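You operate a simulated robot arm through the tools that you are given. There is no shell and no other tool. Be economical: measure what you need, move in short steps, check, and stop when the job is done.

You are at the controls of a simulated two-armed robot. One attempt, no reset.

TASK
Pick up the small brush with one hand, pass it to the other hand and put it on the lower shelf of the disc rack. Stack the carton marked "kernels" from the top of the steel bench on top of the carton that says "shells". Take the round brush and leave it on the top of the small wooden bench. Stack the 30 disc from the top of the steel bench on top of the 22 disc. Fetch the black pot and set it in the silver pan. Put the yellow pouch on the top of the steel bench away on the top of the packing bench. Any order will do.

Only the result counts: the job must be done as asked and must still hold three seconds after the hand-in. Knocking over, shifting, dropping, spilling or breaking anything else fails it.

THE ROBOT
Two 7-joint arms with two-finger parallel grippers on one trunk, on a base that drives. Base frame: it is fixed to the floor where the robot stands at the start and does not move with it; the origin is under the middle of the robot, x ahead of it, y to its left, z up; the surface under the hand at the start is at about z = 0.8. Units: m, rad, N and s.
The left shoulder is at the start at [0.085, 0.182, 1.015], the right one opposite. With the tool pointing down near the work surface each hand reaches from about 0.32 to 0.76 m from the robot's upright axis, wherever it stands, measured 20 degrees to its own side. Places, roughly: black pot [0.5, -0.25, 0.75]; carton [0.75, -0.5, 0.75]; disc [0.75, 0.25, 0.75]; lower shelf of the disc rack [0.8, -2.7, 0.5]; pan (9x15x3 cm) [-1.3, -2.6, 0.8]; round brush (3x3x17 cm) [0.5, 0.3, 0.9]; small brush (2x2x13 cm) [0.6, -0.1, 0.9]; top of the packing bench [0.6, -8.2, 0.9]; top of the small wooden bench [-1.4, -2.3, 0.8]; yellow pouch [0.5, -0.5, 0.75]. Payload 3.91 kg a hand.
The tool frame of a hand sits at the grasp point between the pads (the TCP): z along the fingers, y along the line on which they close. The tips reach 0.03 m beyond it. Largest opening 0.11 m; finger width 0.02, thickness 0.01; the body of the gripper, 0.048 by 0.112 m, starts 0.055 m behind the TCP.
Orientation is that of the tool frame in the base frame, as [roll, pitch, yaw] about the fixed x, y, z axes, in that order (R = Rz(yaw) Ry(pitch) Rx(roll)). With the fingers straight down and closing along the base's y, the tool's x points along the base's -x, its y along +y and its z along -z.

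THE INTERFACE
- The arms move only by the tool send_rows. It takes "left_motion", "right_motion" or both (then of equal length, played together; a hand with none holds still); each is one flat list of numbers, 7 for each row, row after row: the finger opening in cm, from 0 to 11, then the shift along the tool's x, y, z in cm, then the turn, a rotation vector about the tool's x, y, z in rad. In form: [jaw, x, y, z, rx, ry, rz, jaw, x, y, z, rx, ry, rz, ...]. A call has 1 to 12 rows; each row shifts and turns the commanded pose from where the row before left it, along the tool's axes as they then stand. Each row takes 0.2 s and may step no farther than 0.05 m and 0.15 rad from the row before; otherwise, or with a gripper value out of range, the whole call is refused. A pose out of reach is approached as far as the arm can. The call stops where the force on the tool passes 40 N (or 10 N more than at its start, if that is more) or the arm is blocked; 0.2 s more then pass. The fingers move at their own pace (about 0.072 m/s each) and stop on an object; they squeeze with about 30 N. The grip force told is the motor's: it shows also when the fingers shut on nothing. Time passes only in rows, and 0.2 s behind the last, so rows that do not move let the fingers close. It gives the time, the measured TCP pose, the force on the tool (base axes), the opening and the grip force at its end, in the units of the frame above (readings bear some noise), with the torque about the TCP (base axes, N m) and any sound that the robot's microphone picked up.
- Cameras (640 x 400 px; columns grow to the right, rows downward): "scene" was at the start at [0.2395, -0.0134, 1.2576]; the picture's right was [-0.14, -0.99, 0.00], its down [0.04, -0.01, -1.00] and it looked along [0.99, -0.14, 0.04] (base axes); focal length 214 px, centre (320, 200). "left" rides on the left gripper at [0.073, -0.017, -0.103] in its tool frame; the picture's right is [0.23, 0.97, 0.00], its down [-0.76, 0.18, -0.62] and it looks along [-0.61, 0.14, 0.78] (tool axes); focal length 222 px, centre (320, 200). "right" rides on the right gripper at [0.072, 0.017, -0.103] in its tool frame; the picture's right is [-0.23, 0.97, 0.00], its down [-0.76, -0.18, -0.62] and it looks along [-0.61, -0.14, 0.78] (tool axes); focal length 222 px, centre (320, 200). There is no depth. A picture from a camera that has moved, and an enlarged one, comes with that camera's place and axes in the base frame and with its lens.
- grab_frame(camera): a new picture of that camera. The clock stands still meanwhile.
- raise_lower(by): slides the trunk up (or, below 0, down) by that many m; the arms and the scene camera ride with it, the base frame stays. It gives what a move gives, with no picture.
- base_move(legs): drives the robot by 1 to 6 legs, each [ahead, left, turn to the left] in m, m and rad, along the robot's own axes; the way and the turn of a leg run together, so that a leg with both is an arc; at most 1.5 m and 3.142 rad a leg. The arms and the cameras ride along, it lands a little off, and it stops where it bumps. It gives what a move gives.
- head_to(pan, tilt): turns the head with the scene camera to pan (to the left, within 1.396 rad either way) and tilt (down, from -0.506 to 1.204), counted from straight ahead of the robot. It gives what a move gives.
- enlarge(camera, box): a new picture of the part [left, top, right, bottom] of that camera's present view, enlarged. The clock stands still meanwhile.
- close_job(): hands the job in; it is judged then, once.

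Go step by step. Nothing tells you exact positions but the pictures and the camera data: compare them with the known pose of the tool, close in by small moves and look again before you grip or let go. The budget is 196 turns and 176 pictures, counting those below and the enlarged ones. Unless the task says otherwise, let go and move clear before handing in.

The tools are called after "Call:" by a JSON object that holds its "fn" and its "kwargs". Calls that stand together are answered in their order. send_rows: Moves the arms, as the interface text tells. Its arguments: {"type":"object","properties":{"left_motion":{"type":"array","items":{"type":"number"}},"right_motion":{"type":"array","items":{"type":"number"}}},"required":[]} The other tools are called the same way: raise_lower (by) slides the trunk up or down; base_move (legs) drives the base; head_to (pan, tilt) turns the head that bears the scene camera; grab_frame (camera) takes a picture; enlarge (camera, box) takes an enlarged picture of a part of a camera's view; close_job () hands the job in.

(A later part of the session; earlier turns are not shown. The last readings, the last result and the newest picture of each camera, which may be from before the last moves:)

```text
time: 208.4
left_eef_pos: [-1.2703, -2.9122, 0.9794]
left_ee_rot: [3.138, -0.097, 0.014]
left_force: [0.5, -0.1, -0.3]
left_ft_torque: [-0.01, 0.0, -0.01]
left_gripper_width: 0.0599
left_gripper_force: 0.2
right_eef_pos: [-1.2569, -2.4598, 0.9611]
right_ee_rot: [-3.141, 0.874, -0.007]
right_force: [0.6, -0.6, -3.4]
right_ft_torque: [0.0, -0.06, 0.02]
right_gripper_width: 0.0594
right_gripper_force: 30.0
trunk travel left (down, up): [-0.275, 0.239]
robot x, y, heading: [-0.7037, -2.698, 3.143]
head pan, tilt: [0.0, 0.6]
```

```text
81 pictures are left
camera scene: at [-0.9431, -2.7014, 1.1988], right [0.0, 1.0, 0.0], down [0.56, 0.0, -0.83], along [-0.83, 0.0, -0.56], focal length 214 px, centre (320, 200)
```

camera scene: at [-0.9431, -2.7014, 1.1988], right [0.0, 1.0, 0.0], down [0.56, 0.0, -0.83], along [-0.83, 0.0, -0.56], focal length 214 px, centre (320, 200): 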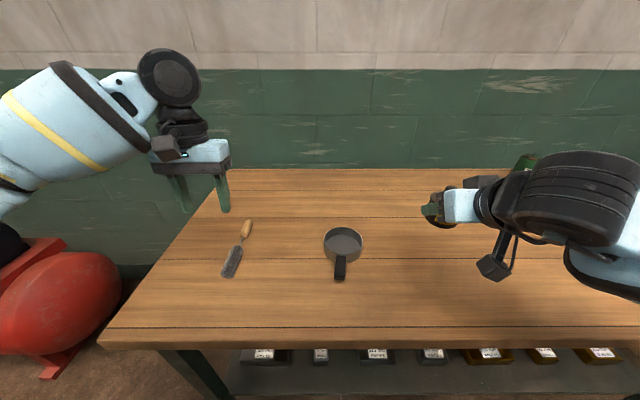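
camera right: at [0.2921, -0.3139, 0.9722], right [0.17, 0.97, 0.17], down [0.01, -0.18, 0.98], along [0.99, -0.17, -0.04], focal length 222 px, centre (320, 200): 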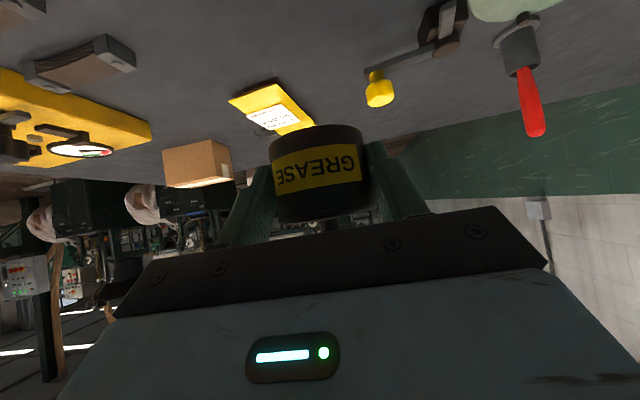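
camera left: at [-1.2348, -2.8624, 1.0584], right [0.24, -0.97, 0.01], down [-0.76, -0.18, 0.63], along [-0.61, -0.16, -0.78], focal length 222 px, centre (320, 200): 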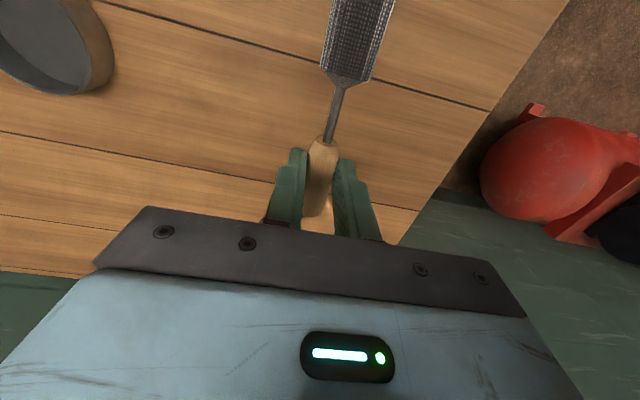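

Round brush done. Now set the pot down on free bench below the right hand so I can test a grip by its knob (angled fingers would not fit inside the pan).

Call:
{"fn": "send_rows", "kwargs": {"right_motion": [4, 2.53, 0, 2.12, 0, 0, 0, 4, 2.53, 0, 2.12, 0, 0, 0, 4, 2.53, 0, 2.12, 0, 0, 0, 4, 0.46, 0, 0.38, 0, 0, 0, 4, 0.15, 0, 0.13, 0, 0, 0]}}

```text
time: 209.7
left_eef_pos: [-1.2717, -2.9115, 0.9789]
left_ee_rot: [3.139, -0.098, 0.012]
left_force: [0.6, -0.5, -0.9]
left_ft_torque: [0.0, 0.05, 0.02]
left_gripper_width: 0.06
left_gripper_force: 0.1
right_eef_pos: [-1.2582, -2.4592, 0.8571]
right_ee_rot: [3.14, 0.878, -0.01]
right_force: [-0.1, -0.3, 4.8]
right_ft_torque: [-0.06, -0.18, -0.02]
right_gripper_width: 0.0591
right_gripper_force: 30.4
trunk travel left (down, up): [-0.275, 0.239]
robot x, y, heading: [-0.7035, -2.6999, 3.14]
head pan, tilt: [0.0, 0.6]
```

Call:
{"fn": "send_rows", "kwargs": {"right_motion": [6.5, 0, 0, 0, 0, 0, 0, 8.5, 0, 0, 0, 0, 0, 0, 8.5, 0, 0, 0, 0, 0, 0, 8.5, 0, 0, -3, 0, 0, 0, 8.5, 0, 0, -4, 0, 0, 0, 8.5, 0, 0, -3, 0, 0, 0]}}

Call:
{"fn": "enlarge", "kwargs": {"camera": "right", "box": [220, 40, 420, 200]}}

```text
time: 211.1
left_eef_pos: [-1.2721, -2.9117, 0.9786]
left_ee_rot: [3.138, -0.099, 0.013]
left_force: [-0.7, 0.6, -0.3]
left_ft_torque: [0.03, 0.0, 0.0]
left_gripper_width: 0.0596
left_gripper_force: 0.1
right_eef_pos: [-1.1869, -2.4587, 0.9195]
right_ee_rot: [-3.14, 0.871, -0.008]
right_force: [1.4, -0.2, -0.6]
right_ft_torque: [-0.03, 0.0, -0.01]
right_gripper_width: 0.0849
right_gripper_force: 0.0
right hand out of reach, approached as far as the arm can: row 6
trunk travel left (down, up): [-0.275, 0.239]
robot x, y, heading: [-0.7031, -2.7004, 3.138]
head pan, tilt: [0.0, 0.6]
```

```text
2.50 times, centred on (320, 120) of right
camera zoom: at [-1.0613, -2.4762, 0.9302], right [-0.15, -0.97, 0.17], down [-0.01, 0.18, 0.98], along [-0.99, 0.15, -0.04], focal length 555 px, centre (320, 400)
```

zoom: 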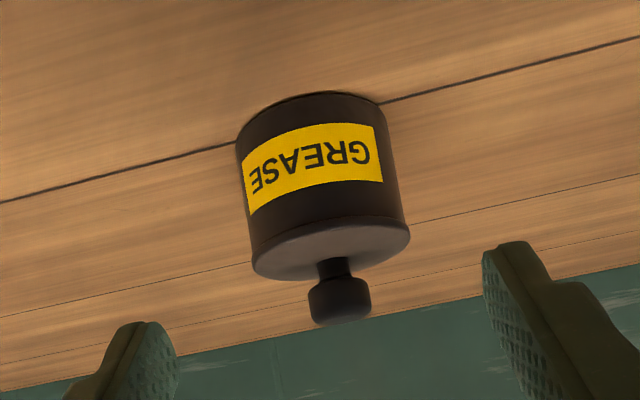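

Pot stands with lid on. Turn the right hand back to vertical and go above the knob at (-1.269,-2.459).

Call:
{"fn": "send_rows", "kwargs": {"right_motion": [6, 0, 0, 0, 0, 0.1455, 0, 6, 0, 0, 0, 0, 0.1455, 0, 6, 0, 0, 0, 0, 0.1455, 0, 6, 0, 0, 0, 0, 0.1455, 0, 6, 0, 0, 0, 0, 0.1455, 0, 6, 0, 0, 0, 0, 0.1455, 0, 6, 0, 0, -4.9, 0, 0, 0, 6, -4.1, 0, 0, 0, 0, 0, 6, -4.1, 0, 0, 0, 0, 0]}}

Call:
{"fn": "grab_frame", "kwargs": {"camera": "right"}}

```text
time: 213.1
left_eef_pos: [-1.2705, -2.9117, 0.9792]
left_ee_rot: [3.138, -0.097, 0.014]
left_force: [0.6, -0.4, 0.1]
left_ft_torque: [-0.02, -0.01, 0.01]
left_gripper_width: 0.0598
left_gripper_force: 0.0
right_eef_pos: [-1.2692, -2.4589, 0.9682]
right_ee_rot: [-3.141, -0.001, -0.008]
right_force: [-0.2, 0.4, -0.5]
right_ft_torque: [0.0, -0.03, -0.01]
right_gripper_width: 0.0598
right_gripper_force: 0.0
trunk travel left (down, up): [-0.275, 0.239]
robot x, y, heading: [-0.7033, -2.7018, 3.14]
head pan, tilt: [0.0, 0.6]
```

```text
79 pictures are left
camera right: at [-1.1979, -2.4765, 1.0716], right [-0.23, -0.97, 0.0], down [-0.76, 0.18, 0.62], along [-0.61, 0.15, -0.78], focal length 222 px, centre (320, 200)
```

right: 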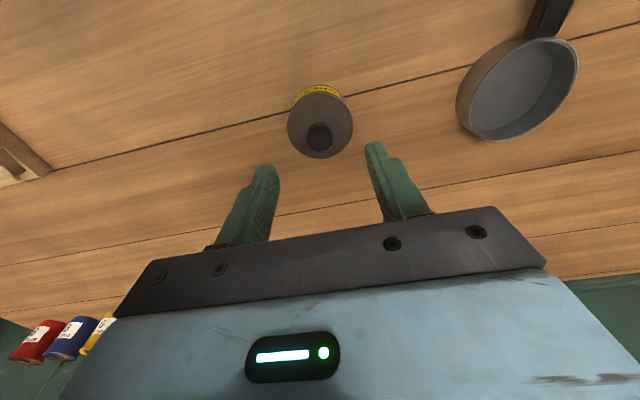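

Call:
{"fn": "send_rows", "kwargs": {"right_motion": [6, -0.1, 0, 4, 0, 0, 0, 6, 0, 0, 2.4, 0, 0, 0, 1.5, 0, 0, 0, 0, 0, 0, 1.5, 0, 0, 0, 0, 0, 0, 1.5, 0, 0, 0, 0, 0, 0, 1.5, 0, 0, 0, 0, 0, 0]}}

Call:
{"fn": "send_rows", "kwargs": {"right_motion": [1.5, 0, 0, -0.3, 0, 0, 0, 1.5, 0, 0, -0.3, 0, 0, 0]}}

Call:
{"fn": "grab_frame", "kwargs": {"camera": "right"}}

```text
time: 214.4
left_eef_pos: [-1.2719, -2.9113, 0.9789]
left_ee_rot: [3.137, -0.096, 0.014]
left_force: [-0.2, -0.5, 0.1]
left_ft_torque: [0.0, 0.0, 0.03]
left_gripper_width: 0.0599
left_gripper_force: 0.1
right_eef_pos: [-1.2708, -2.4597, 0.905]
right_ee_rot: [3.141, -0.001, -0.007]
right_force: [-1.0, 0.5, 0.4]
right_ft_torque: [-0.01, 0.02, 0.05]
right_gripper_width: 0.0224
right_gripper_force: 29.9
trunk travel left (down, up): [-0.275, 0.239]
robot x, y, heading: [-0.7016, -2.705, 3.137]
head pan, tilt: [0.0, 0.6]
heard: snap
```

```text
time: 215.1
left_eef_pos: [-1.2721, -2.9122, 0.9785]
left_ee_rot: [3.138, -0.098, 0.014]
left_force: [-0.2, 0.2, -0.7]
left_ft_torque: [-0.03, -0.01, -0.01]
left_gripper_width: 0.0601
left_gripper_force: 0.1
right_eef_pos: [-1.2702, -2.4594, 0.9103]
right_ee_rot: [-3.141, 0.0, -0.008]
right_force: [0.2, 0.9, -0.7]
right_ft_torque: [-0.02, 0.0, 0.02]
right_gripper_width: 0.0222
right_gripper_force: 30.3
trunk travel left (down, up): [-0.275, 0.239]
robot x, y, heading: [-0.7021, -2.7032, 3.133]
head pan, tilt: [0.0, 0.6]
```

```text
78 pictures are left
camera right: at [-1.1983, -2.4765, 1.0133], right [-0.24, -0.97, 0.0], down [-0.76, 0.18, 0.62], along [-0.61, 0.15, -0.78], focal length 222 px, centre (320, 200)
```

right: 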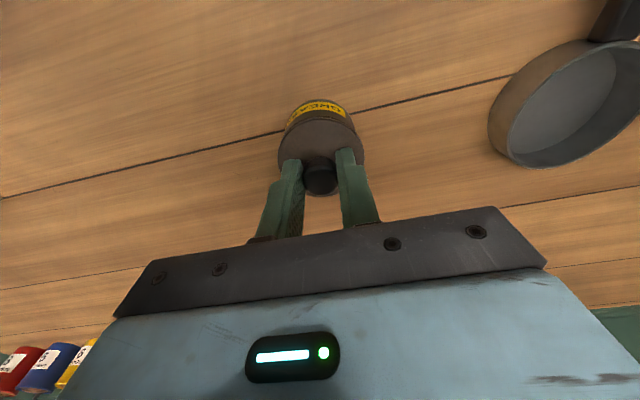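

The lid always unlatches when squeezed. So: take the lid off by the knob, set it on the bench, place the open pot in the pan gripping only its top edge, then put the lid back on.

Call:
{"fn": "send_rows", "kwargs": {"right_motion": [1.5, 0, 0, -3, 0, 0, 0, 1.5, 0, 0, -3, 0, 0, 0, 1.5, 0, -4.3, 0, 0, 0, 0, 1.5, 0, -4.3, 0, 0, 0, 0, 1.5, 0, -4.3, 0, 0, 0, 0, 1.5, 0, 0, 4, 0, 0, 0, 1.5, 0, 0, 3, 0, 0, 0, 1.5, 0, 0, 2, 0, 0, 0]}}

Call:
{"fn": "grab_frame", "kwargs": {"camera": "right"}}

```text
time: 216.8
left_eef_pos: [-1.2718, -2.9114, 0.9772]
left_ee_rot: [3.139, -0.098, 0.014]
left_force: [0.0, 0.1, -0.5]
left_ft_torque: [0.0, -0.02, 0.05]
left_gripper_width: 0.0599
left_gripper_force: 0.1
right_eef_pos: [-1.2701, -2.3289, 0.8801]
right_ee_rot: [-3.141, 0.001, -0.008]
right_force: [-0.3, -0.1, -0.4]
right_ft_torque: [0.02, -0.03, 0.0]
right_gripper_width: 0.0222
right_gripper_force: 29.8
trunk travel left (down, up): [-0.275, 0.239]
robot x, y, heading: [-0.7032, -2.7008, 3.137]
head pan, tilt: [0.0, 0.6]
```

```text
77 pictures are left
camera right: at [-1.1973, -2.347, 0.9834], right [-0.24, -0.97, 0.0], down [-0.76, 0.18, 0.62], along [-0.61, 0.15, -0.78], focal length 222 px, centre (320, 200)
```

right: 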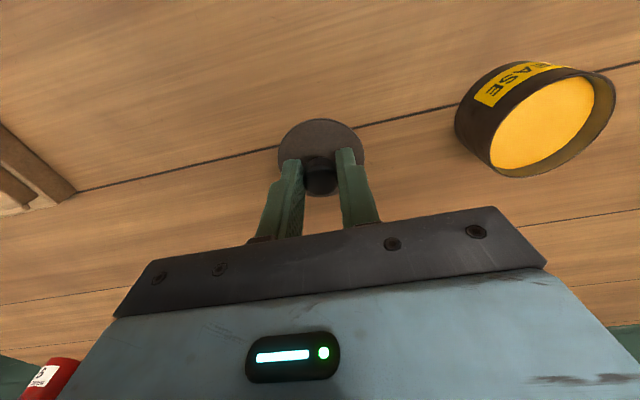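

Call:
{"fn": "send_rows", "kwargs": {"right_motion": [1.5, 0, 0, 0.7, 0, 0, 0, 1.5, 0, 0, 0.3, 0, 0, 0, 1.5, 0, 0, 0.3, 0, 0, 0]}}

```text
time: 217.7
left_eef_pos: [-1.2721, -2.9109, 0.9791]
left_ee_rot: [3.138, -0.096, 0.015]
left_force: [-0.3, 0.2, 0.4]
left_ft_torque: [0.03, -0.01, 0.01]
left_gripper_width: 0.0598
left_gripper_force: 0.1
right_eef_pos: [-1.269, -2.3292, 0.8671]
right_ee_rot: [-3.139, -0.001, -0.007]
right_force: [-0.4, 0.1, -0.5]
right_ft_torque: [0.01, 0.01, 0.0]
right_gripper_width: 0.0223
right_gripper_force: 30.7
trunk travel left (down, up): [-0.275, 0.239]
robot x, y, heading: [-0.7039, -2.6995, 3.143]
head pan, tilt: [0.0, 0.6]
```

Call:
{"fn": "send_rows", "kwargs": {"right_motion": [1.5, 0, 0, 0.2, 0, 0, 0, 1.5, 0, 0, 0.2, 0, 0, 0, 1.5, 0, 0, 0.15, 0, 0, 0]}}

Call:
{"fn": "enlarge", "kwargs": {"camera": "scene", "box": [310, 190, 510, 300]}}

```text
time: 218.4
left_eef_pos: [-1.2716, -2.9114, 0.9787]
left_ee_rot: [3.138, -0.096, 0.014]
left_force: [0.1, 0.4, 0.7]
left_ft_torque: [0.02, -0.02, 0.01]
left_gripper_width: 0.0601
left_gripper_force: 0.0
right_eef_pos: [-1.2689, -2.3296, 0.8643]
right_ee_rot: [-3.14, 0.007, -0.011]
right_force: [-0.2, 4.0, 21.6]
right_ft_torque: [0.06, -0.05, -0.02]
right_gripper_width: 0.0221
right_gripper_force: 30.2
trunk travel left (down, up): [-0.275, 0.239]
robot x, y, heading: [-0.7009, -2.7001, 3.135]
head pan, tilt: [0.0, 0.6]
```

```text
3.20 times, centred on (410, 245) of scene
camera zoom: at [-0.9419, -2.701, 1.1992], right [0.0, 1.0, 0.0], down [0.56, 0.0, -0.83], along [-0.83, 0.0, -0.56], focal length 686 px, centre (32, 56)
```

zoom: 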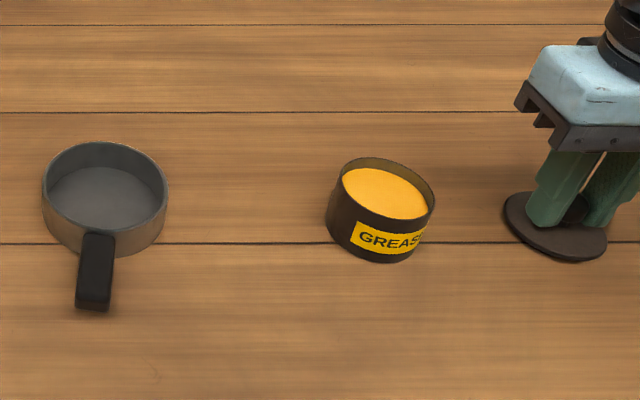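

Lid rests on the bench. Release it and move over the open pot to grip just its top centimetre.

Call:
{"fn": "send_rows", "kwargs": {"right_motion": [3, 0, 0, -0.1, 0, 0, 0, 5, 0, 0, 0, 0, 0, 0, 5, 0, 0, 0, 0, 0, 0, 5, 0, 0, -3, 0, 0, 0, 8, 0, 0, -4, 0, 0, 0, 8, 0, 0, -3, 0, 0, 0, 8, -0.1, 4.3, 0, 0, 0, 0, 8, 0, 4.3, 0, 0, 0, 0, 8, 0, 4.4, 0, 0, 0, 0]}}

Call:
{"fn": "grab_frame", "kwargs": {"camera": "right"}}

```text
time: 220.4
left_eef_pos: [-1.2717, -2.9119, 0.9792]
left_ee_rot: [3.136, -0.097, 0.014]
left_force: [-0.2, -0.4, 0.2]
left_ft_torque: [0.03, 0.02, 0.0]
left_gripper_width: 0.0601
left_gripper_force: 0.0
right_eef_pos: [-1.2716, -2.4604, 0.9627]
right_ee_rot: [3.141, 0.0, -0.008]
right_force: [0.5, -0.3, -0.7]
right_ft_torque: [0.0, -0.01, -0.01]
right_gripper_width: 0.08
right_gripper_force: 0.0
trunk travel left (down, up): [-0.275, 0.239]
robot x, y, heading: [-0.7037, -2.7018, 3.139]
head pan, tilt: [0.0, 0.6]
```

```text
75 pictures are left
camera right: at [-1.1992, -2.4789, 1.066], right [-0.24, -0.97, 0.0], down [-0.76, 0.18, 0.62], along [-0.61, 0.15, -0.78], focal length 222 px, centre (320, 200)
```

right: 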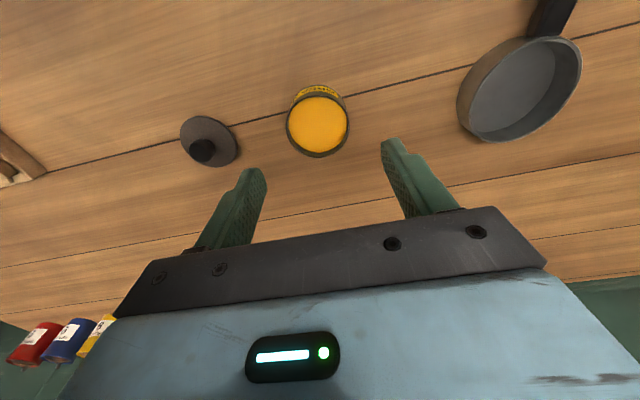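

Call:
{"fn": "send_rows", "kwargs": {"right_motion": [8, 0.1, -0.1, 4, 0, 0, 0, 8, 0, 0, 3.8, 0, 0, 0, 4, 0, 0, 0, 0, 0, 0, 4, 0, 0, 0, 0, 0, 0, 4, 0, 0, 0, 0, 0, 0, 4, 0, 0, -1, 0, 0, 0, 4, 0, 0, -3, 0, 0, 0, 4, 0, 0, -3, 0, 0, 0]}}

Call:
{"fn": "grab_frame", "kwargs": {"camera": "right"}}

```text
time: 222.2
left_eef_pos: [-1.2708, -2.9112, 0.9791]
left_ee_rot: [3.139, -0.098, 0.014]
left_force: [-0.1, 0.6, -0.2]
left_ft_torque: [-0.03, 0.0, -0.01]
left_gripper_width: 0.0602
left_gripper_force: 0.1
right_eef_pos: [-1.2707, -2.4592, 0.9552]
right_ee_rot: [3.141, 0.0, -0.008]
right_force: [-0.6, -0.9, -2.7]
right_ft_torque: [0.0, 0.0, -0.02]
right_gripper_width: 0.0593
right_gripper_force: 30.0
trunk travel left (down, up): [-0.275, 0.239]
robot x, y, heading: [-0.7061, -2.6961, 3.132]
head pan, tilt: [0.0, 0.6]
```

```text
74 pictures are left
camera right: at [-1.1979, -2.4759, 1.0578], right [-0.24, -0.97, 0.0], down [-0.76, 0.18, 0.62], along [-0.61, 0.15, -0.78], focal length 222 px, centre (320, 200)
```

right: 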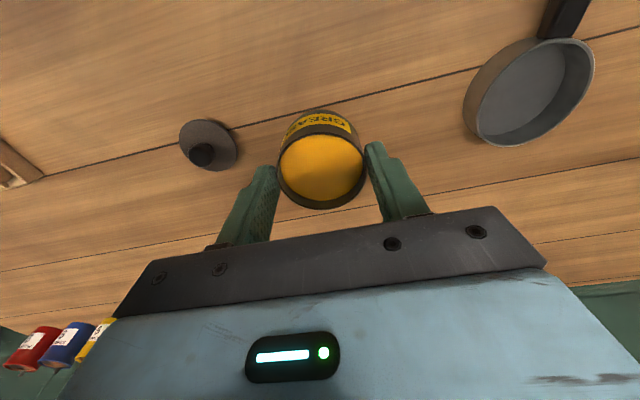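

Open pot is held at its rim. Move it over the pan.

Call:
{"fn": "send_rows", "kwargs": {"right_motion": [4, -0.3, 3.68, 0, 0, 0, 0, 4, -0.3, 3.68, 0, 0, 0, 0, 4, -0.3, 3.68, 0, 0, 0, 0, 4, -0.3, 3.68, 0, 0, 0, 0, 4, -0.4, 3.68, 0, 0, 0, 0]}}

Call:
{"fn": "grab_frame", "kwargs": {"camera": "right"}}

Call:
{"fn": "enlarge", "kwargs": {"camera": "scene", "box": [280, 170, 400, 290]}}

```text
time: 223.4
left_eef_pos: [-1.2727, -2.913, 0.9791]
left_ee_rot: [3.138, -0.101, 0.012]
left_force: [0.0, 0.0, -0.8]
left_ft_torque: [0.01, -0.01, 0.04]
left_gripper_width: 0.0602
left_gripper_force: 0.1
right_eef_pos: [-1.2888, -2.6434, 0.9552]
right_ee_rot: [-3.14, 0.001, -0.009]
right_force: [-0.1, -0.6, -2.6]
right_ft_torque: [0.04, -0.02, -0.01]
right_gripper_width: 0.0597
right_gripper_force: 29.6
trunk travel left (down, up): [-0.275, 0.239]
robot x, y, heading: [-0.7033, -2.6998, 3.14]
head pan, tilt: [0.0, 0.6]
```

```text
73 pictures are left
camera right: at [-1.2158, -2.6618, 1.0576], right [-0.24, -0.97, 0.0], down [-0.76, 0.18, 0.62], along [-0.61, 0.15, -0.78], focal length 222 px, centre (320, 200)
```

right: 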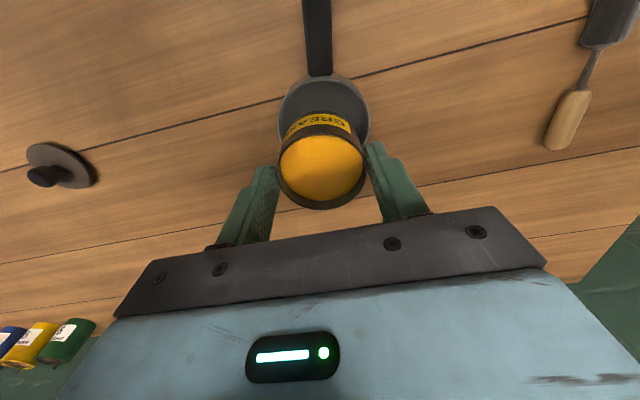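

```text
3.33 times, centred on (340, 230) of scene
camera zoom: at [-0.9437, -2.7014, 1.1987], right [0.0, 1.0, 0.0], down [0.57, 0.0, -0.82], along [-0.82, 0.0, -0.57], focal length 715 px, centre (253, 100)
```

zoom: 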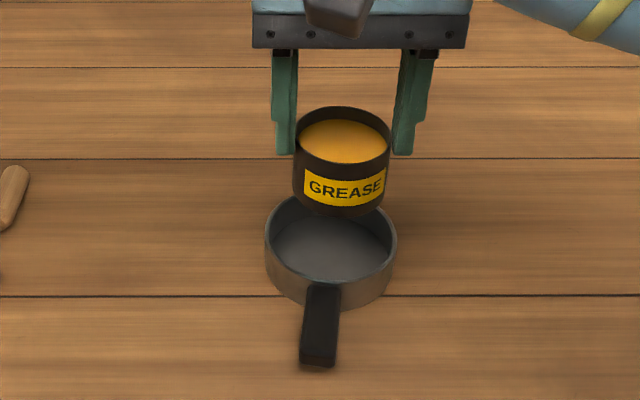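

Pan centre estimated at (-1.286,-2.648). Nudge and lower.

Call:
{"fn": "send_rows", "kwargs": {"right_motion": [4, 0.2, 0.4, 0, 0, 0, 0, 4, 0, 0, 2.5, 0, 0, 0, 4, 0, 0, 2, 0, 0, 0]}}

Call:
{"fn": "enlarge", "kwargs": {"camera": "scene", "box": [280, 190, 380, 290]}}

Call:
{"fn": "enlarge", "kwargs": {"camera": "right", "box": [240, 50, 400, 220]}}

```text
time: 224.2
left_eef_pos: [-1.2718, -2.9117, 0.9794]
left_ee_rot: [3.139, -0.098, 0.013]
left_force: [0.2, -0.9, 1.4]
left_ft_torque: [-0.05, 0.03, -0.01]
left_gripper_width: 0.0599
left_gripper_force: 0.0
right_eef_pos: [-1.2868, -2.6475, 0.9078]
right_ee_rot: [3.142, -0.002, -0.009]
right_force: [-0.3, 0.0, -3.4]
right_ft_torque: [0.02, 0.0, 0.0]
right_gripper_width: 0.0592
right_gripper_force: 30.2
trunk travel left (down, up): [-0.275, 0.239]
robot x, y, heading: [-0.7059, -2.7004, 3.134]
head pan, tilt: [0.0, 0.6]
```

```text
4.00 times, centred on (330, 240) of scene
camera zoom: at [-0.9437, -2.7004, 1.1987], right [0.0, 1.0, 0.0], down [0.57, 0.0, -0.82], along [-0.82, 0.0, -0.57], focal length 858 px, centre (280, 40)
```

zoom: 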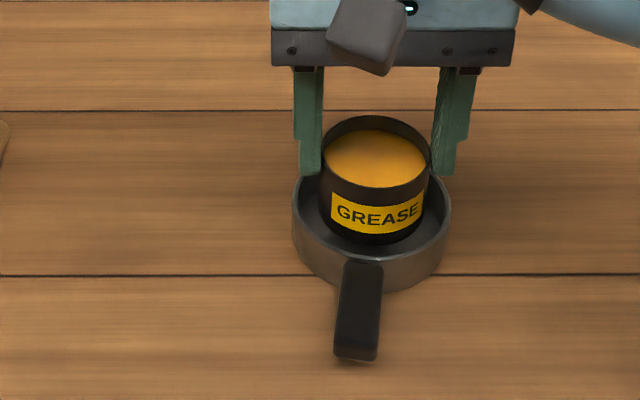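

```text
2.35 times, centred on (320, 135) of right
camera zoom: at [-1.2143, -2.6644, 1.0115], right [-0.24, -0.97, 0.0], down [-0.76, 0.18, 0.62], along [-0.61, 0.15, -0.78], focal length 523 px, centre (320, 353)
```

zoom: 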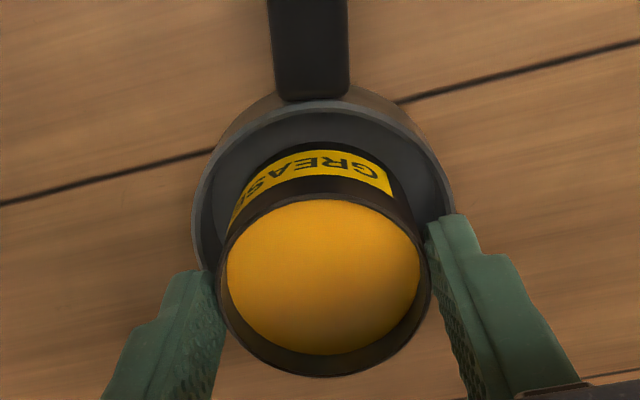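

The pot bottom is inside the pan rim with clearance all round. Lower to the pan floor in small steps.

Call:
{"fn": "send_rows", "kwargs": {"right_motion": [4, 0, 0, 1.2, 0, 0, 0, 4, 0, 0, 0.3, 0, 0, 0, 4, 0, 0, 0.2, 0, 0, 0, 4, 0, 0, 0.2, 0, 0, 0]}}

```text
time: 225.2
left_eef_pos: [-1.2715, -2.9111, 0.9789]
left_ee_rot: [3.138, -0.097, 0.014]
left_force: [0.5, 0.5, -0.8]
left_ft_torque: [-0.02, 0.01, -0.01]
left_gripper_width: 0.0598
left_gripper_force: 0.0
right_eef_pos: [-1.2869, -2.648, 0.8905]
right_ee_rot: [-3.141, 0.0, -0.008]
right_force: [-0.5, -0.3, -2.7]
right_ft_torque: [-0.03, -0.03, 0.01]
right_gripper_width: 0.0595
right_gripper_force: 30.2
trunk travel left (down, up): [-0.275, 0.239]
robot x, y, heading: [-0.7041, -2.7027, 3.14]
head pan, tilt: [0.0, 0.6]
```

Call:
{"fn": "send_rows", "kwargs": {"right_motion": [4, 0, 0, 0.2, 0, 0, 0, 4, 0, 0, 0.15, 0, 0, 0]}}

```text
time: 225.8
left_eef_pos: [-1.273, -2.911, 0.9789]
left_ee_rot: [3.139, -0.099, 0.014]
left_force: [-0.6, 0.4, 0.1]
left_ft_torque: [0.03, 0.01, 0.03]
left_gripper_width: 0.0601
left_gripper_force: 0.1
right_eef_pos: [-1.2867, -2.6472, 0.8879]
right_ee_rot: [3.141, 0.002, -0.008]
right_force: [-1.1, 1.3, 3.4]
right_ft_torque: [0.05, -0.07, 0.0]
right_gripper_width: 0.0594
right_gripper_force: 29.9
trunk travel left (down, up): [-0.275, 0.239]
robot x, y, heading: [-0.7029, -2.6997, 3.14]
head pan, tilt: [0.0, 0.6]
```

Seated on the pan floor. Release and rise.

Call:
{"fn": "send_rows", "kwargs": {"right_motion": [6.8, 0, 0, 0, 0, 0, 0, 6.8, 0, 0, 0, 0, 0, 0, 6.8, 0, 0, -2, 0, 0, 0, 6.8, 0, 0, -4, 0, 0, 0, 6.8, 0, 0, -2, 0, 0, 0]}}

Call:
{"fn": "grab_frame", "kwargs": {"camera": "right"}}

Call:
{"fn": "enlarge", "kwargs": {"camera": "scene", "box": [280, 170, 480, 290]}}

```text
time: 227.1
left_eef_pos: [-1.2716, -2.9108, 0.9789]
left_ee_rot: [3.138, -0.098, 0.014]
left_force: [-0.4, 0.9, 0.2]
left_ft_torque: [0.04, -0.04, 0.01]
left_gripper_width: 0.0601
left_gripper_force: 0.1
right_eef_pos: [-1.287, -2.6465, 0.9679]
right_ee_rot: [3.14, 0.0, -0.01]
right_force: [1.1, -0.6, -0.5]
right_ft_torque: [0.01, 0.01, 0.02]
right_gripper_width: 0.068
right_gripper_force: 0.1
trunk travel left (down, up): [-0.275, 0.239]
robot x, y, heading: [-0.7038, -2.7024, 3.135]
head pan, tilt: [0.0, 0.6]
```

```text
69 pictures are left
camera right: at [-1.2137, -2.6642, 1.0709], right [-0.23, -0.97, 0.0], down [-0.76, 0.18, 0.62], along [-0.61, 0.15, -0.78], focal length 222 px, centre (320, 200)
```

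right: 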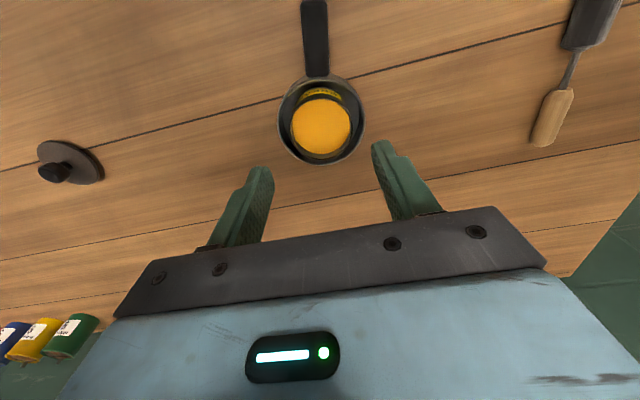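

```text
3.20 times, centred on (380, 230) of scene
camera zoom: at [-0.9433, -2.7004, 1.1988], right [0.0, 1.0, 0.0], down [0.56, 0.0, -0.83], along [-0.83, 0.0, -0.56], focal length 686 px, centre (128, 104)
```

zoom: 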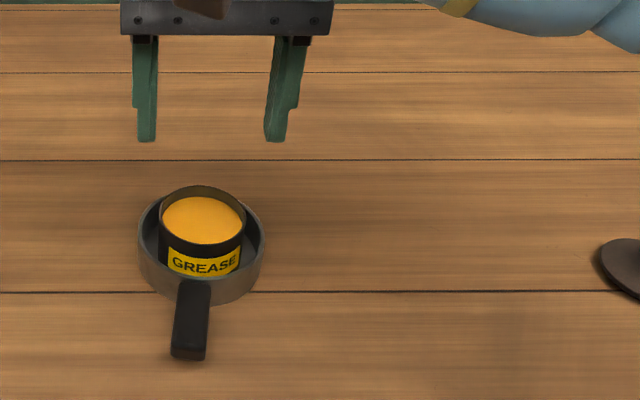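

Pot is in the pan. Now fetch the lid by its knob at (-1.269,-2.330).

Call:
{"fn": "send_rows", "kwargs": {"right_motion": [5, 0.26, -4.53, 0, 0, 0, 0, 5, 0.26, -4.53, 0, 0, 0, 0, 5, 0.26, -4.53, 0, 0, 0, 0, 5, 0.26, -4.53, 0, 0, 0, 0, 5, 0.26, -4.53, 0, 0, 0, 0, 5, 0.26, -4.53, 0, 0, 0, 0, 5, 0.26, -4.53, 0, 0, 0, 0]}}

Call:
{"fn": "grab_frame", "kwargs": {"camera": "right"}}

```text
time: 228.7
left_eef_pos: [-1.2718, -2.9109, 0.9793]
left_ee_rot: [3.136, -0.098, 0.013]
left_force: [0.9, 0.8, 0.9]
left_ft_torque: [-0.02, 0.0, -0.01]
left_gripper_width: 0.06
left_gripper_force: 0.1
right_eef_pos: [-1.2652, -2.3299, 0.9672]
right_ee_rot: [3.139, 0.0, -0.008]
right_force: [-0.1, -0.5, 0.4]
right_ft_torque: [-0.03, -0.01, 0.01]
right_gripper_width: 0.0501
right_gripper_force: 0.0
trunk travel left (down, up): [-0.275, 0.239]
robot x, y, heading: [-0.6997, -2.7009, 3.136]
head pan, tilt: [0.0, 0.6]
```

```text
67 pictures are left
camera right: at [-1.1927, -2.3472, 1.0712], right [-0.23, -0.97, 0.0], down [-0.76, 0.18, 0.62], along [-0.61, 0.15, -0.78], focal length 222 px, centre (320, 200)
```

right: 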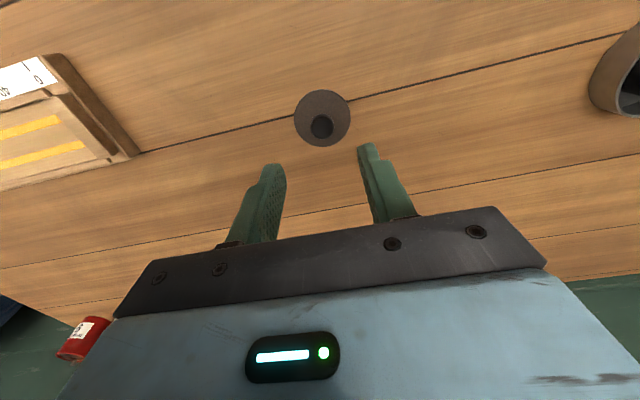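

Call:
{"fn": "send_rows", "kwargs": {"right_motion": [5, -0.5, 0, 4, 0, 0, 0, 5, 0, 0, 4, 0, 0, 0, 5, 0, 0, 2.1, 0, 0, 0, 1.5, 0, 0, 0, 0, 0, 0, 1.5, 0, 0, 0, 0, 0, 0, 1.5, 0, 0, 0, 0, 0, 0, 1.5, 0, 0, -3, 0, 0, 0, 1.5, 0, 0, -4, 0, 0, 0, 1.5, 0, 0, -4, 0, 0, 0]}}

Call:
{"fn": "send_rows", "kwargs": {"right_motion": [1.5, -0.25, 4.53, 0, 0, 0, 0, 1.5, -0.25, 4.53, 0, 0, 0, 0, 1.5, -0.25, 4.53, 0, 0, 0, 0, 1.5, -0.25, 4.53, 0, 0, 0, 0, 1.5, -0.25, 4.53, 0, 0, 0, 0, 1.5, -0.25, 4.53, 0, 0, 0, 0, 1.5, -0.2, 4.53, 0, 0, 0, 0]}}

Call:
{"fn": "grab_frame", "kwargs": {"camera": "right"}}

Call:
{"fn": "enlarge", "kwargs": {"camera": "scene", "box": [270, 170, 430, 290]}}

```text
time: 230.7
left_eef_pos: [-1.2714, -2.9112, 0.9793]
left_ee_rot: [3.138, -0.097, 0.014]
left_force: [-0.1, 0.2, 1.1]
left_ft_torque: [-0.01, 0.01, -0.03]
left_gripper_width: 0.06
left_gripper_force: 0.1
right_eef_pos: [-1.2696, -2.3287, 0.9764]
right_ee_rot: [-3.141, 0.001, -0.008]
right_force: [0.0, -0.1, -0.5]
right_ft_torque: [0.03, -0.02, 0.02]
right_gripper_width: 0.0223
right_gripper_force: 30.1
trunk travel left (down, up): [-0.275, 0.239]
robot x, y, heading: [-0.7013, -2.7008, 3.137]
head pan, tilt: [0.0, 0.6]
```

```text
time: 232.2
left_eef_pos: [-1.2717, -2.913, 0.9787]
left_ee_rot: [3.138, -0.099, 0.012]
left_force: [-0.5, -0.1, -0.3]
left_ft_torque: [0.04, -0.02, -0.02]
left_gripper_width: 0.06
left_gripper_force: 0.1
right_eef_pos: [-1.2896, -2.6481, 0.9762]
right_ee_rot: [3.14, 0.001, -0.008]
right_force: [0.1, -0.1, -1.0]
right_ft_torque: [0.0, -0.03, 0.0]
right_gripper_width: 0.0225
right_gripper_force: 29.4
trunk travel left (down, up): [-0.275, 0.239]
robot x, y, heading: [-0.704, -2.7017, 3.14]
head pan, tilt: [0.0, 0.6]
```

```text
66 pictures are left
camera right: at [-1.2166, -2.6651, 1.0782], right [-0.24, -0.97, 0.0], down [-0.76, 0.18, 0.62], along [-0.61, 0.15, -0.78], focal length 222 px, centre (320, 200)
```

right: 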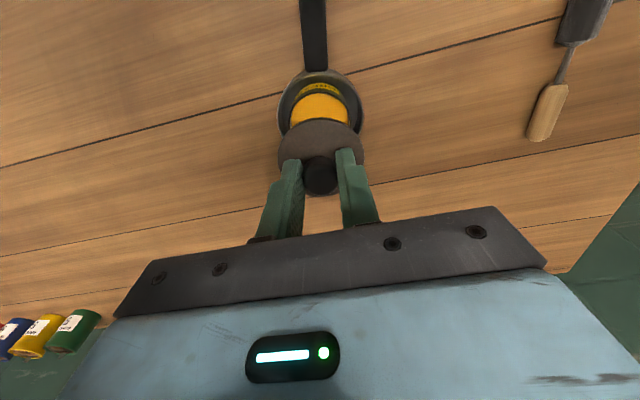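

```text
3.33 times, centred on (350, 230) of scene
camera zoom: at [-0.9434, -2.7015, 1.1987], right [0.0, 1.0, 0.0], down [0.56, 0.0, -0.83], along [-0.83, 0.0, -0.56], focal length 715 px, centre (220, 100)
```

zoom: 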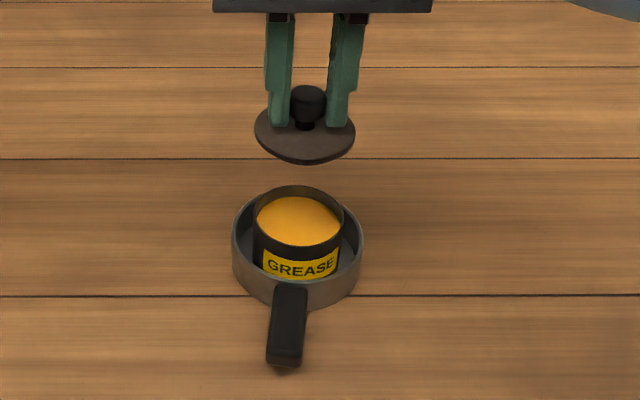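

Aligned to ~2 mm. Lower the lid onto the pot.

Call:
{"fn": "send_rows", "kwargs": {"right_motion": [1.5, 0.2, -0.1, 3, 0, 0, 0, 1.5, 0, 0, 2.5, 0, 0, 0, 1.5, 0, 0, 0.7, 0, 0, 0, 1.5, 0, 0, 0.3, 0, 0, 0, 1.5, 0, 0, 0.2, 0, 0, 0]}}

Call:
{"fn": "enlarge", "kwargs": {"camera": "scene", "box": [280, 190, 380, 290]}}

```text
time: 233.4
left_eef_pos: [-1.2721, -2.912, 0.9777]
left_ee_rot: [3.138, -0.097, 0.014]
left_force: [0.2, -0.2, 0.6]
left_ft_torque: [-0.02, 0.01, 0.01]
left_gripper_width: 0.0603
left_gripper_force: 0.1
right_eef_pos: [-1.2868, -2.6454, 0.9086]
right_ee_rot: [-3.141, 0.001, -0.009]
right_force: [-0.6, 0.0, -0.4]
right_ft_torque: [-0.01, -0.02, -0.02]
right_gripper_width: 0.0222
right_gripper_force: 30.3
trunk travel left (down, up): [-0.275, 0.239]
robot x, y, heading: [-0.7037, -2.704, 3.136]
head pan, tilt: [0.0, 0.6]
```

```text
4.00 times, centred on (330, 240) of scene
camera zoom: at [-0.9434, -2.7004, 1.1987], right [0.0, 1.0, 0.0], down [0.56, 0.0, -0.83], along [-0.83, 0.0, -0.56], focal length 858 px, centre (280, 40)
```

zoom: 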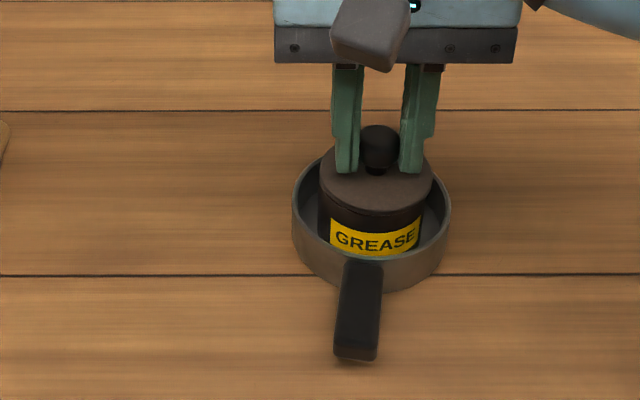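

Call:
{"fn": "send_rows", "kwargs": {"right_motion": [1.5, 0, 0, 0.15, 0, 0, 0, 1.5, 0, 0, 0.15, 0, 0, 0]}}

```text
time: 234.1
left_eef_pos: [-1.2717, -2.9121, 0.9783]
left_ee_rot: [3.137, -0.096, 0.013]
left_force: [0.8, -0.5, 0.4]
left_ft_torque: [0.0, 0.02, -0.01]
left_gripper_width: 0.0601
left_gripper_force: 0.1
right_eef_pos: [-1.2879, -2.6461, 0.9074]
right_ee_rot: [3.139, 0.005, -0.007]
right_force: [-0.3, -2.9, 10.7]
right_ft_torque: [-0.02, 0.01, 0.03]
right_gripper_width: 0.0222
right_gripper_force: 29.7
trunk travel left (down, up): [-0.275, 0.239]
robot x, y, heading: [-0.7026, -2.7, 3.135]
head pan, tilt: [0.0, 0.6]
heard: snap
```

Snap: lid latched. Release and rise.

Call:
{"fn": "send_rows", "kwargs": {"right_motion": [3, 0, 0, 0, 0, 0, 0, 5, 0, 0, 0, 0, 0, 0, 5, 0, 0, 0, 0, 0, 0, 5, 0, 0, -3, 0, 0, 0, 5, 0, 0, -4, 0, 0, 0, 5, 0, 0, -4, 0, 0, 0]}}

Call:
{"fn": "grab_frame", "kwargs": {"camera": "scene"}}

Call:
{"fn": "enlarge", "kwargs": {"camera": "scene", "box": [200, 190, 400, 300]}}

```text
time: 235.4
left_eef_pos: [-1.2712, -2.9116, 0.9795]
left_ee_rot: [3.139, -0.1, 0.013]
left_force: [0.1, -0.1, 0.6]
left_ft_torque: [0.0, 0.0, 0.02]
left_gripper_width: 0.0599
left_gripper_force: 0.0
right_eef_pos: [-1.2875, -2.6449, 1.0162]
right_ee_rot: [3.14, 0.002, -0.009]
right_force: [0.3, 0.1, -0.4]
right_ft_torque: [0.04, 0.0, -0.01]
right_gripper_width: 0.0501
right_gripper_force: 0.1
trunk travel left (down, up): [-0.275, 0.239]
robot x, y, heading: [-0.7015, -2.7016, 3.142]
head pan, tilt: [0.0, 0.6]
```

```text
63 pictures are left
camera scene: at [-0.9429, -2.7007, 1.1989], right [0.0, 1.0, 0.0], down [0.56, 0.0, -0.83], along [-0.83, 0.0, -0.56], focal length 214 px, centre (320, 200)
```

scene: 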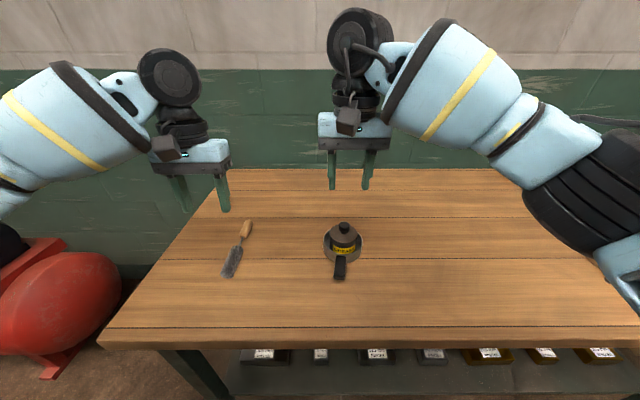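

```text
3.20 times, centred on (300, 245) of scene
camera zoom: at [-0.9429, -2.7007, 1.1989], right [0.0, 1.0, 0.0], down [0.56, 0.0, -0.83], along [-0.83, 0.0, -0.56], focal length 686 px, centre (384, 56)
```

zoom: 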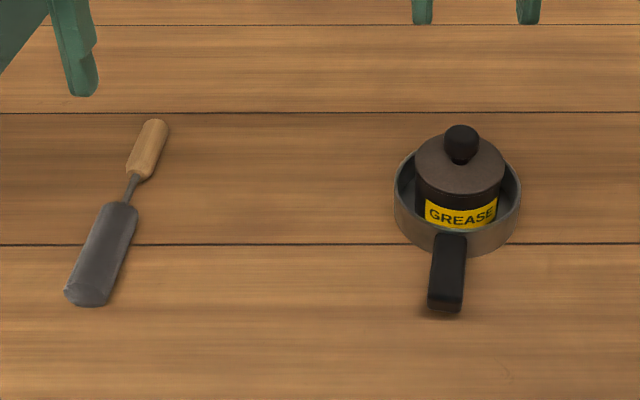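

Both jobs at this bench are done. Retract hands, back off, turn around to look at the disc rack.

Call:
{"fn": "send_rows", "kwargs": {"right_motion": [5, 3, -2, -2, 0, 0, 0, 5, 4, -2, -2, 0, 0, 0, 5, 4, -2, -2, 0, 0, 0, 5, 4, -2, -1, 0, 0, 0], "left_motion": [6, 2, 0, -3, 0, -0.097, 0, 6, 3, 0, -3, 0, 0, 0, 6, 4, 0, -2, 0, 0, 0, 6, 4, 0, -1, 0, 0, 0]}}

Call:
{"fn": "base_move", "kwargs": {"legs": [[-0.5, 0, 0], [0, 0, 3.14]]}}

Call:
{"fn": "head_to", "kwargs": {"pan": 0.0, "tilt": 0.5}}

Call:
{"fn": "grab_frame", "kwargs": {"camera": "scene"}}

```text
time: 236.4
left_eef_pos: [-1.1428, -2.9073, 1.0729]
left_ee_rot: [3.136, -0.001, 0.014]
left_force: [1.0, 0.2, 0.4]
left_ft_torque: [-0.02, 0.04, -0.02]
left_gripper_width: 0.0603
left_gripper_force: 0.1
right_eef_pos: [-1.1368, -2.5657, 1.087]
right_ee_rot: [-3.14, 0.002, -0.009]
right_force: [0.3, -0.3, -0.3]
right_ft_torque: [0.0, 0.0, 0.0]
right_gripper_width: 0.05
right_gripper_force: 0.2
trunk travel left (down, up): [-0.275, 0.239]
robot x, y, heading: [-0.7012, -2.7018, 3.142]
head pan, tilt: [0.0, 0.6]
```

```text
time: 243.1
left_eef_pos: [-0.0731, -3.161, 1.0638]
left_ee_rot: [3.104, -0.021, 1.438]
left_force: [-0.4, 0.4, 0.6]
left_ft_torque: [0.01, -0.01, -0.02]
left_gripper_width: 0.0601
left_gripper_force: 0.1
right_eef_pos: [-0.3952, -3.1259, 1.0847]
right_ee_rot: [3.131, -0.001, 1.464]
right_force: [0.5, 0.4, -0.4]
right_ft_torque: [-0.02, -0.02, 0.01]
right_gripper_width: 0.0503
right_gripper_force: 0.0
trunk travel left (down, up): [-0.275, 0.239]
robot x, y, heading: [-0.2118, -2.7048, -1.669]
head pan, tilt: [0.0, 0.6]
stopped in leg 2: the robot was blocked; the commanded pose is now the measured one
```

```text
time: 243.8
left_eef_pos: [-0.0731, -3.1639, 1.063]
left_ee_rot: [3.104, -0.023, 1.443]
left_force: [0.2, 0.2, -0.7]
left_ft_torque: [0.01, -0.01, 0.02]
left_gripper_width: 0.0602
left_gripper_force: 0.0
right_eef_pos: [-0.3971, -3.1294, 1.0834]
right_ee_rot: [3.132, -0.005, 1.468]
right_force: [-0.4, 0.0, 0.5]
right_ft_torque: [-0.01, -0.01, -0.03]
right_gripper_width: 0.0502
right_gripper_force: 0.0
trunk travel left (down, up): [-0.275, 0.239]
robot x, y, heading: [-0.2044, -2.7056, -1.663]
head pan, tilt: [0.0, 0.499]
```

```text
61 pictures are left
camera scene: at [-0.2453, -2.9504, 1.2067], right [-1.0, 0.1, -0.01], down [0.06, 0.48, -0.88], along [-0.08, -0.87, -0.48], focal length 214 px, centre (320, 200)
```

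scene: 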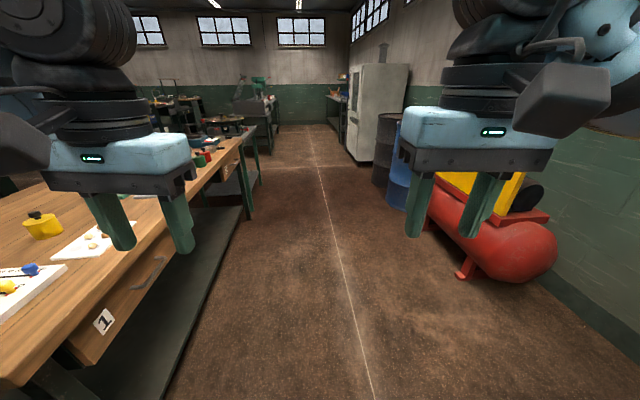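

The turn was blocked on the left side. Turn back a little and look left to see what it met.

Call:
{"fn": "base_move", "kwargs": {"legs": [[0, 0, -0.25]]}}

Call:
{"fn": "head_to", "kwargs": {"pan": 1.2, "tilt": 0.5}}

Call:
{"fn": "grab_frame", "kwargs": {"camera": "scene"}}

```text
time: 245.1
left_eef_pos: [-0.1742, -3.1848, 1.063]
left_ee_rot: [3.115, -0.017, 1.203]
left_force: [0.1, 0.5, 0.1]
left_ft_torque: [0.05, 0.01, 0.02]
left_gripper_width: 0.0601
left_gripper_force: 0.1
right_eef_pos: [-0.4826, -3.0701, 1.0854]
right_ee_rot: [3.141, 0.0, 1.22]
right_force: [0.4, 0.0, -0.5]
right_ft_torque: [0.02, -0.02, 0.05]
right_gripper_width: 0.05
right_gripper_force: 0.0
trunk travel left (down, up): [-0.275, 0.239]
robot x, y, heading: [-0.2093, -2.7026, -1.92]
head pan, tilt: [0.0, 0.499]
```

```text
time: 246.5
left_eef_pos: [-0.1756, -3.1837, 1.0643]
left_ee_rot: [3.117, -0.016, 1.202]
left_force: [0.4, -0.1, -0.1]
left_ft_torque: [-0.03, -0.02, 0.0]
left_gripper_width: 0.06
left_gripper_force: 0.0
right_eef_pos: [-0.483, -3.0709, 1.086]
right_ee_rot: [3.141, -0.002, 1.222]
right_force: [-0.1, 0.3, -0.2]
right_ft_torque: [0.01, -0.03, -0.01]
right_gripper_width: 0.0504
right_gripper_force: 0.1
trunk travel left (down, up): [-0.275, 0.239]
robot x, y, heading: [-0.2087, -2.7052, -1.92]
head pan, tilt: [1.201, 0.499]
```

```text
60 pictures are left
camera scene: at [-0.1926, -2.908, 1.2078], right [-0.66, -0.75, 0.0], down [-0.36, 0.31, -0.88], along [0.66, -0.58, -0.48], focal length 214 px, centre (320, 200)
```

scene: 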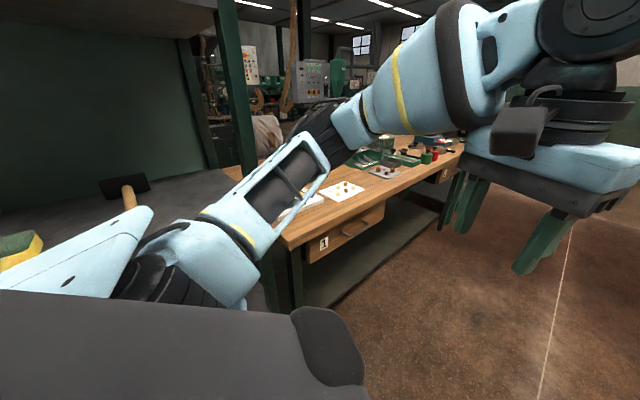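

The left elbow met the post of the disc rack right beside me. I'll drive away from it first, then turn in open floor and look at the rack properly.

Call:
{"fn": "base_move", "kwargs": {"legs": [[-1.0, -0.62, 0], [0, 0, 1.92]]}}

Call:
{"fn": "head_to", "kwargs": {"pan": -0.85, "tilt": 0.4}}

Call:
{"fn": "grab_frame", "kwargs": {"camera": "scene"}}

```text
time: 257.1
left_eef_pos: [-0.0279, -1.3478, 1.0639]
left_ee_rot: [3.117, -0.015, 3.135]
left_force: [-0.1, -0.5, -0.6]
left_ft_torque: [0.01, -0.05, -0.02]
left_gripper_width: 0.0596
left_gripper_force: 0.1
right_eef_pos: [-0.0269, -1.6763, 1.0864]
right_ee_rot: [-3.141, -0.001, -3.132]
right_force: [-0.2, 0.2, 0.3]
right_ft_torque: [0.02, 0.02, -0.03]
right_gripper_width: 0.0501
right_gripper_force: 0.1
trunk travel left (down, up): [-0.275, 0.239]
robot x, y, heading: [-0.4624, -1.5492, 0.012]
head pan, tilt: [1.201, 0.499]
```

```text
time: 259.1
left_eef_pos: [-0.0288, -1.348, 1.0637]
left_ee_rot: [3.116, -0.016, 3.136]
left_force: [-0.8, -1.4, 0.3]
left_ft_torque: [-0.01, 0.0, 0.04]
left_gripper_width: 0.0599
left_gripper_force: 0.1
right_eef_pos: [-0.0257, -1.6767, 1.0866]
right_ee_rot: [3.14, 0.0, -3.133]
right_force: [-0.1, 0.0, -0.8]
right_ft_torque: [-0.01, 0.01, 0.01]
right_gripper_width: 0.0501
right_gripper_force: 0.1
trunk travel left (down, up): [-0.275, 0.239]
robot x, y, heading: [-0.4656, -1.554, 0.018]
head pan, tilt: [-0.85, 0.4]
```

```text
59 pictures are left
camera scene: at [-0.2511, -1.6169, 1.217], right [-0.74, -0.67, 0.0], down [-0.26, 0.29, -0.92], along [0.62, -0.68, -0.39], focal length 214 px, centre (320, 200)
```

scene: 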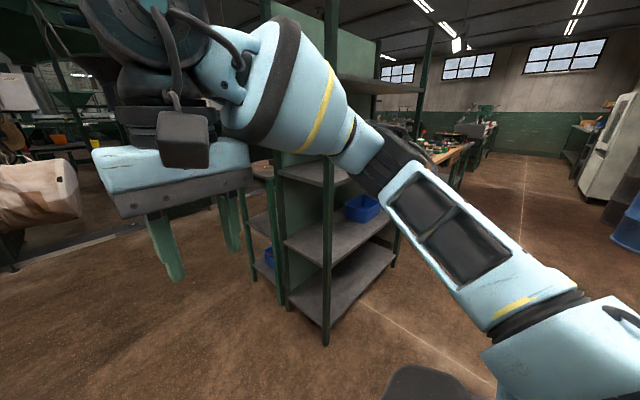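

The rack's near corner is at about (0.24,-2.24); I need a frontal look. Drive to the floor between bench and rack and face it.

Call:
{"fn": "base_move", "kwargs": {"legs": [[0, -0.05, 0], [1.2, 0, 0], [0, 0, -1.57]]}}

Call:
{"fn": "head_to", "kwargs": {"pan": 0.0, "tilt": 0.4}}

Call:
{"fn": "grab_frame", "kwargs": {"camera": "scene"}}

```text
time: 269.7
left_eef_pos: [0.9458, -2.0176, 1.0639]
left_ee_rot: [3.118, -0.018, 1.575]
left_force: [1.1, 0.4, -0.7]
left_ft_torque: [0.02, -0.02, 0.0]
left_gripper_width: 0.0597
left_gripper_force: 0.1
right_eef_pos: [0.6176, -2.0225, 1.0852]
right_ee_rot: [3.141, 0.001, 1.59]
right_force: [-1.3, 0.3, 0.5]
right_ft_torque: [-0.02, -0.01, -0.01]
right_gripper_width: 0.0502
right_gripper_force: 0.0
trunk travel left (down, up): [-0.275, 0.239]
robot x, y, heading: [0.7421, -1.5833, -1.543]
head pan, tilt: [-0.85, 0.4]
```

```text
time: 270.9
left_eef_pos: [0.9459, -2.0173, 1.0635]
left_ee_rot: [3.118, -0.018, 1.574]
left_force: [0.3, 0.3, 0.3]
left_ft_torque: [0.02, 0.01, 0.02]
left_gripper_width: 0.06
left_gripper_force: 0.1
right_eef_pos: [0.6191, -2.0238, 1.0869]
right_ee_rot: [3.141, 0.001, 1.589]
right_force: [-1.3, 0.9, -0.4]
right_ft_torque: [0.0, -0.02, 0.0]
right_gripper_width: 0.05
right_gripper_force: 0.1
trunk travel left (down, up): [-0.275, 0.239]
robot x, y, heading: [0.7394, -1.5859, -1.543]
head pan, tilt: [0.0, 0.4]
```

```text
58 pictures are left
camera scene: at [0.7462, -1.8284, 1.217], right [-1.0, -0.03, 0.0], down [-0.01, 0.39, -0.92], along [0.02, -0.92, -0.39], focal length 214 px, centre (320, 200)
```

scene: 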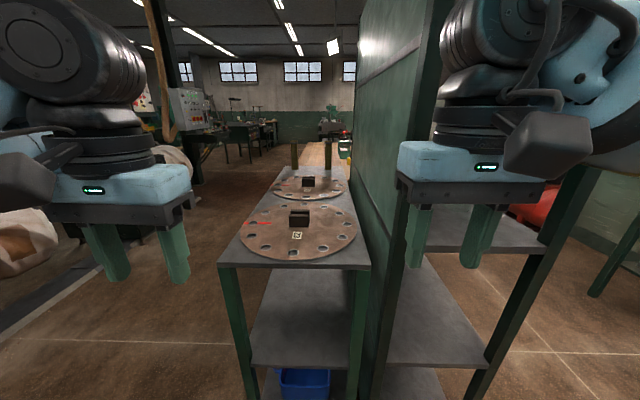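

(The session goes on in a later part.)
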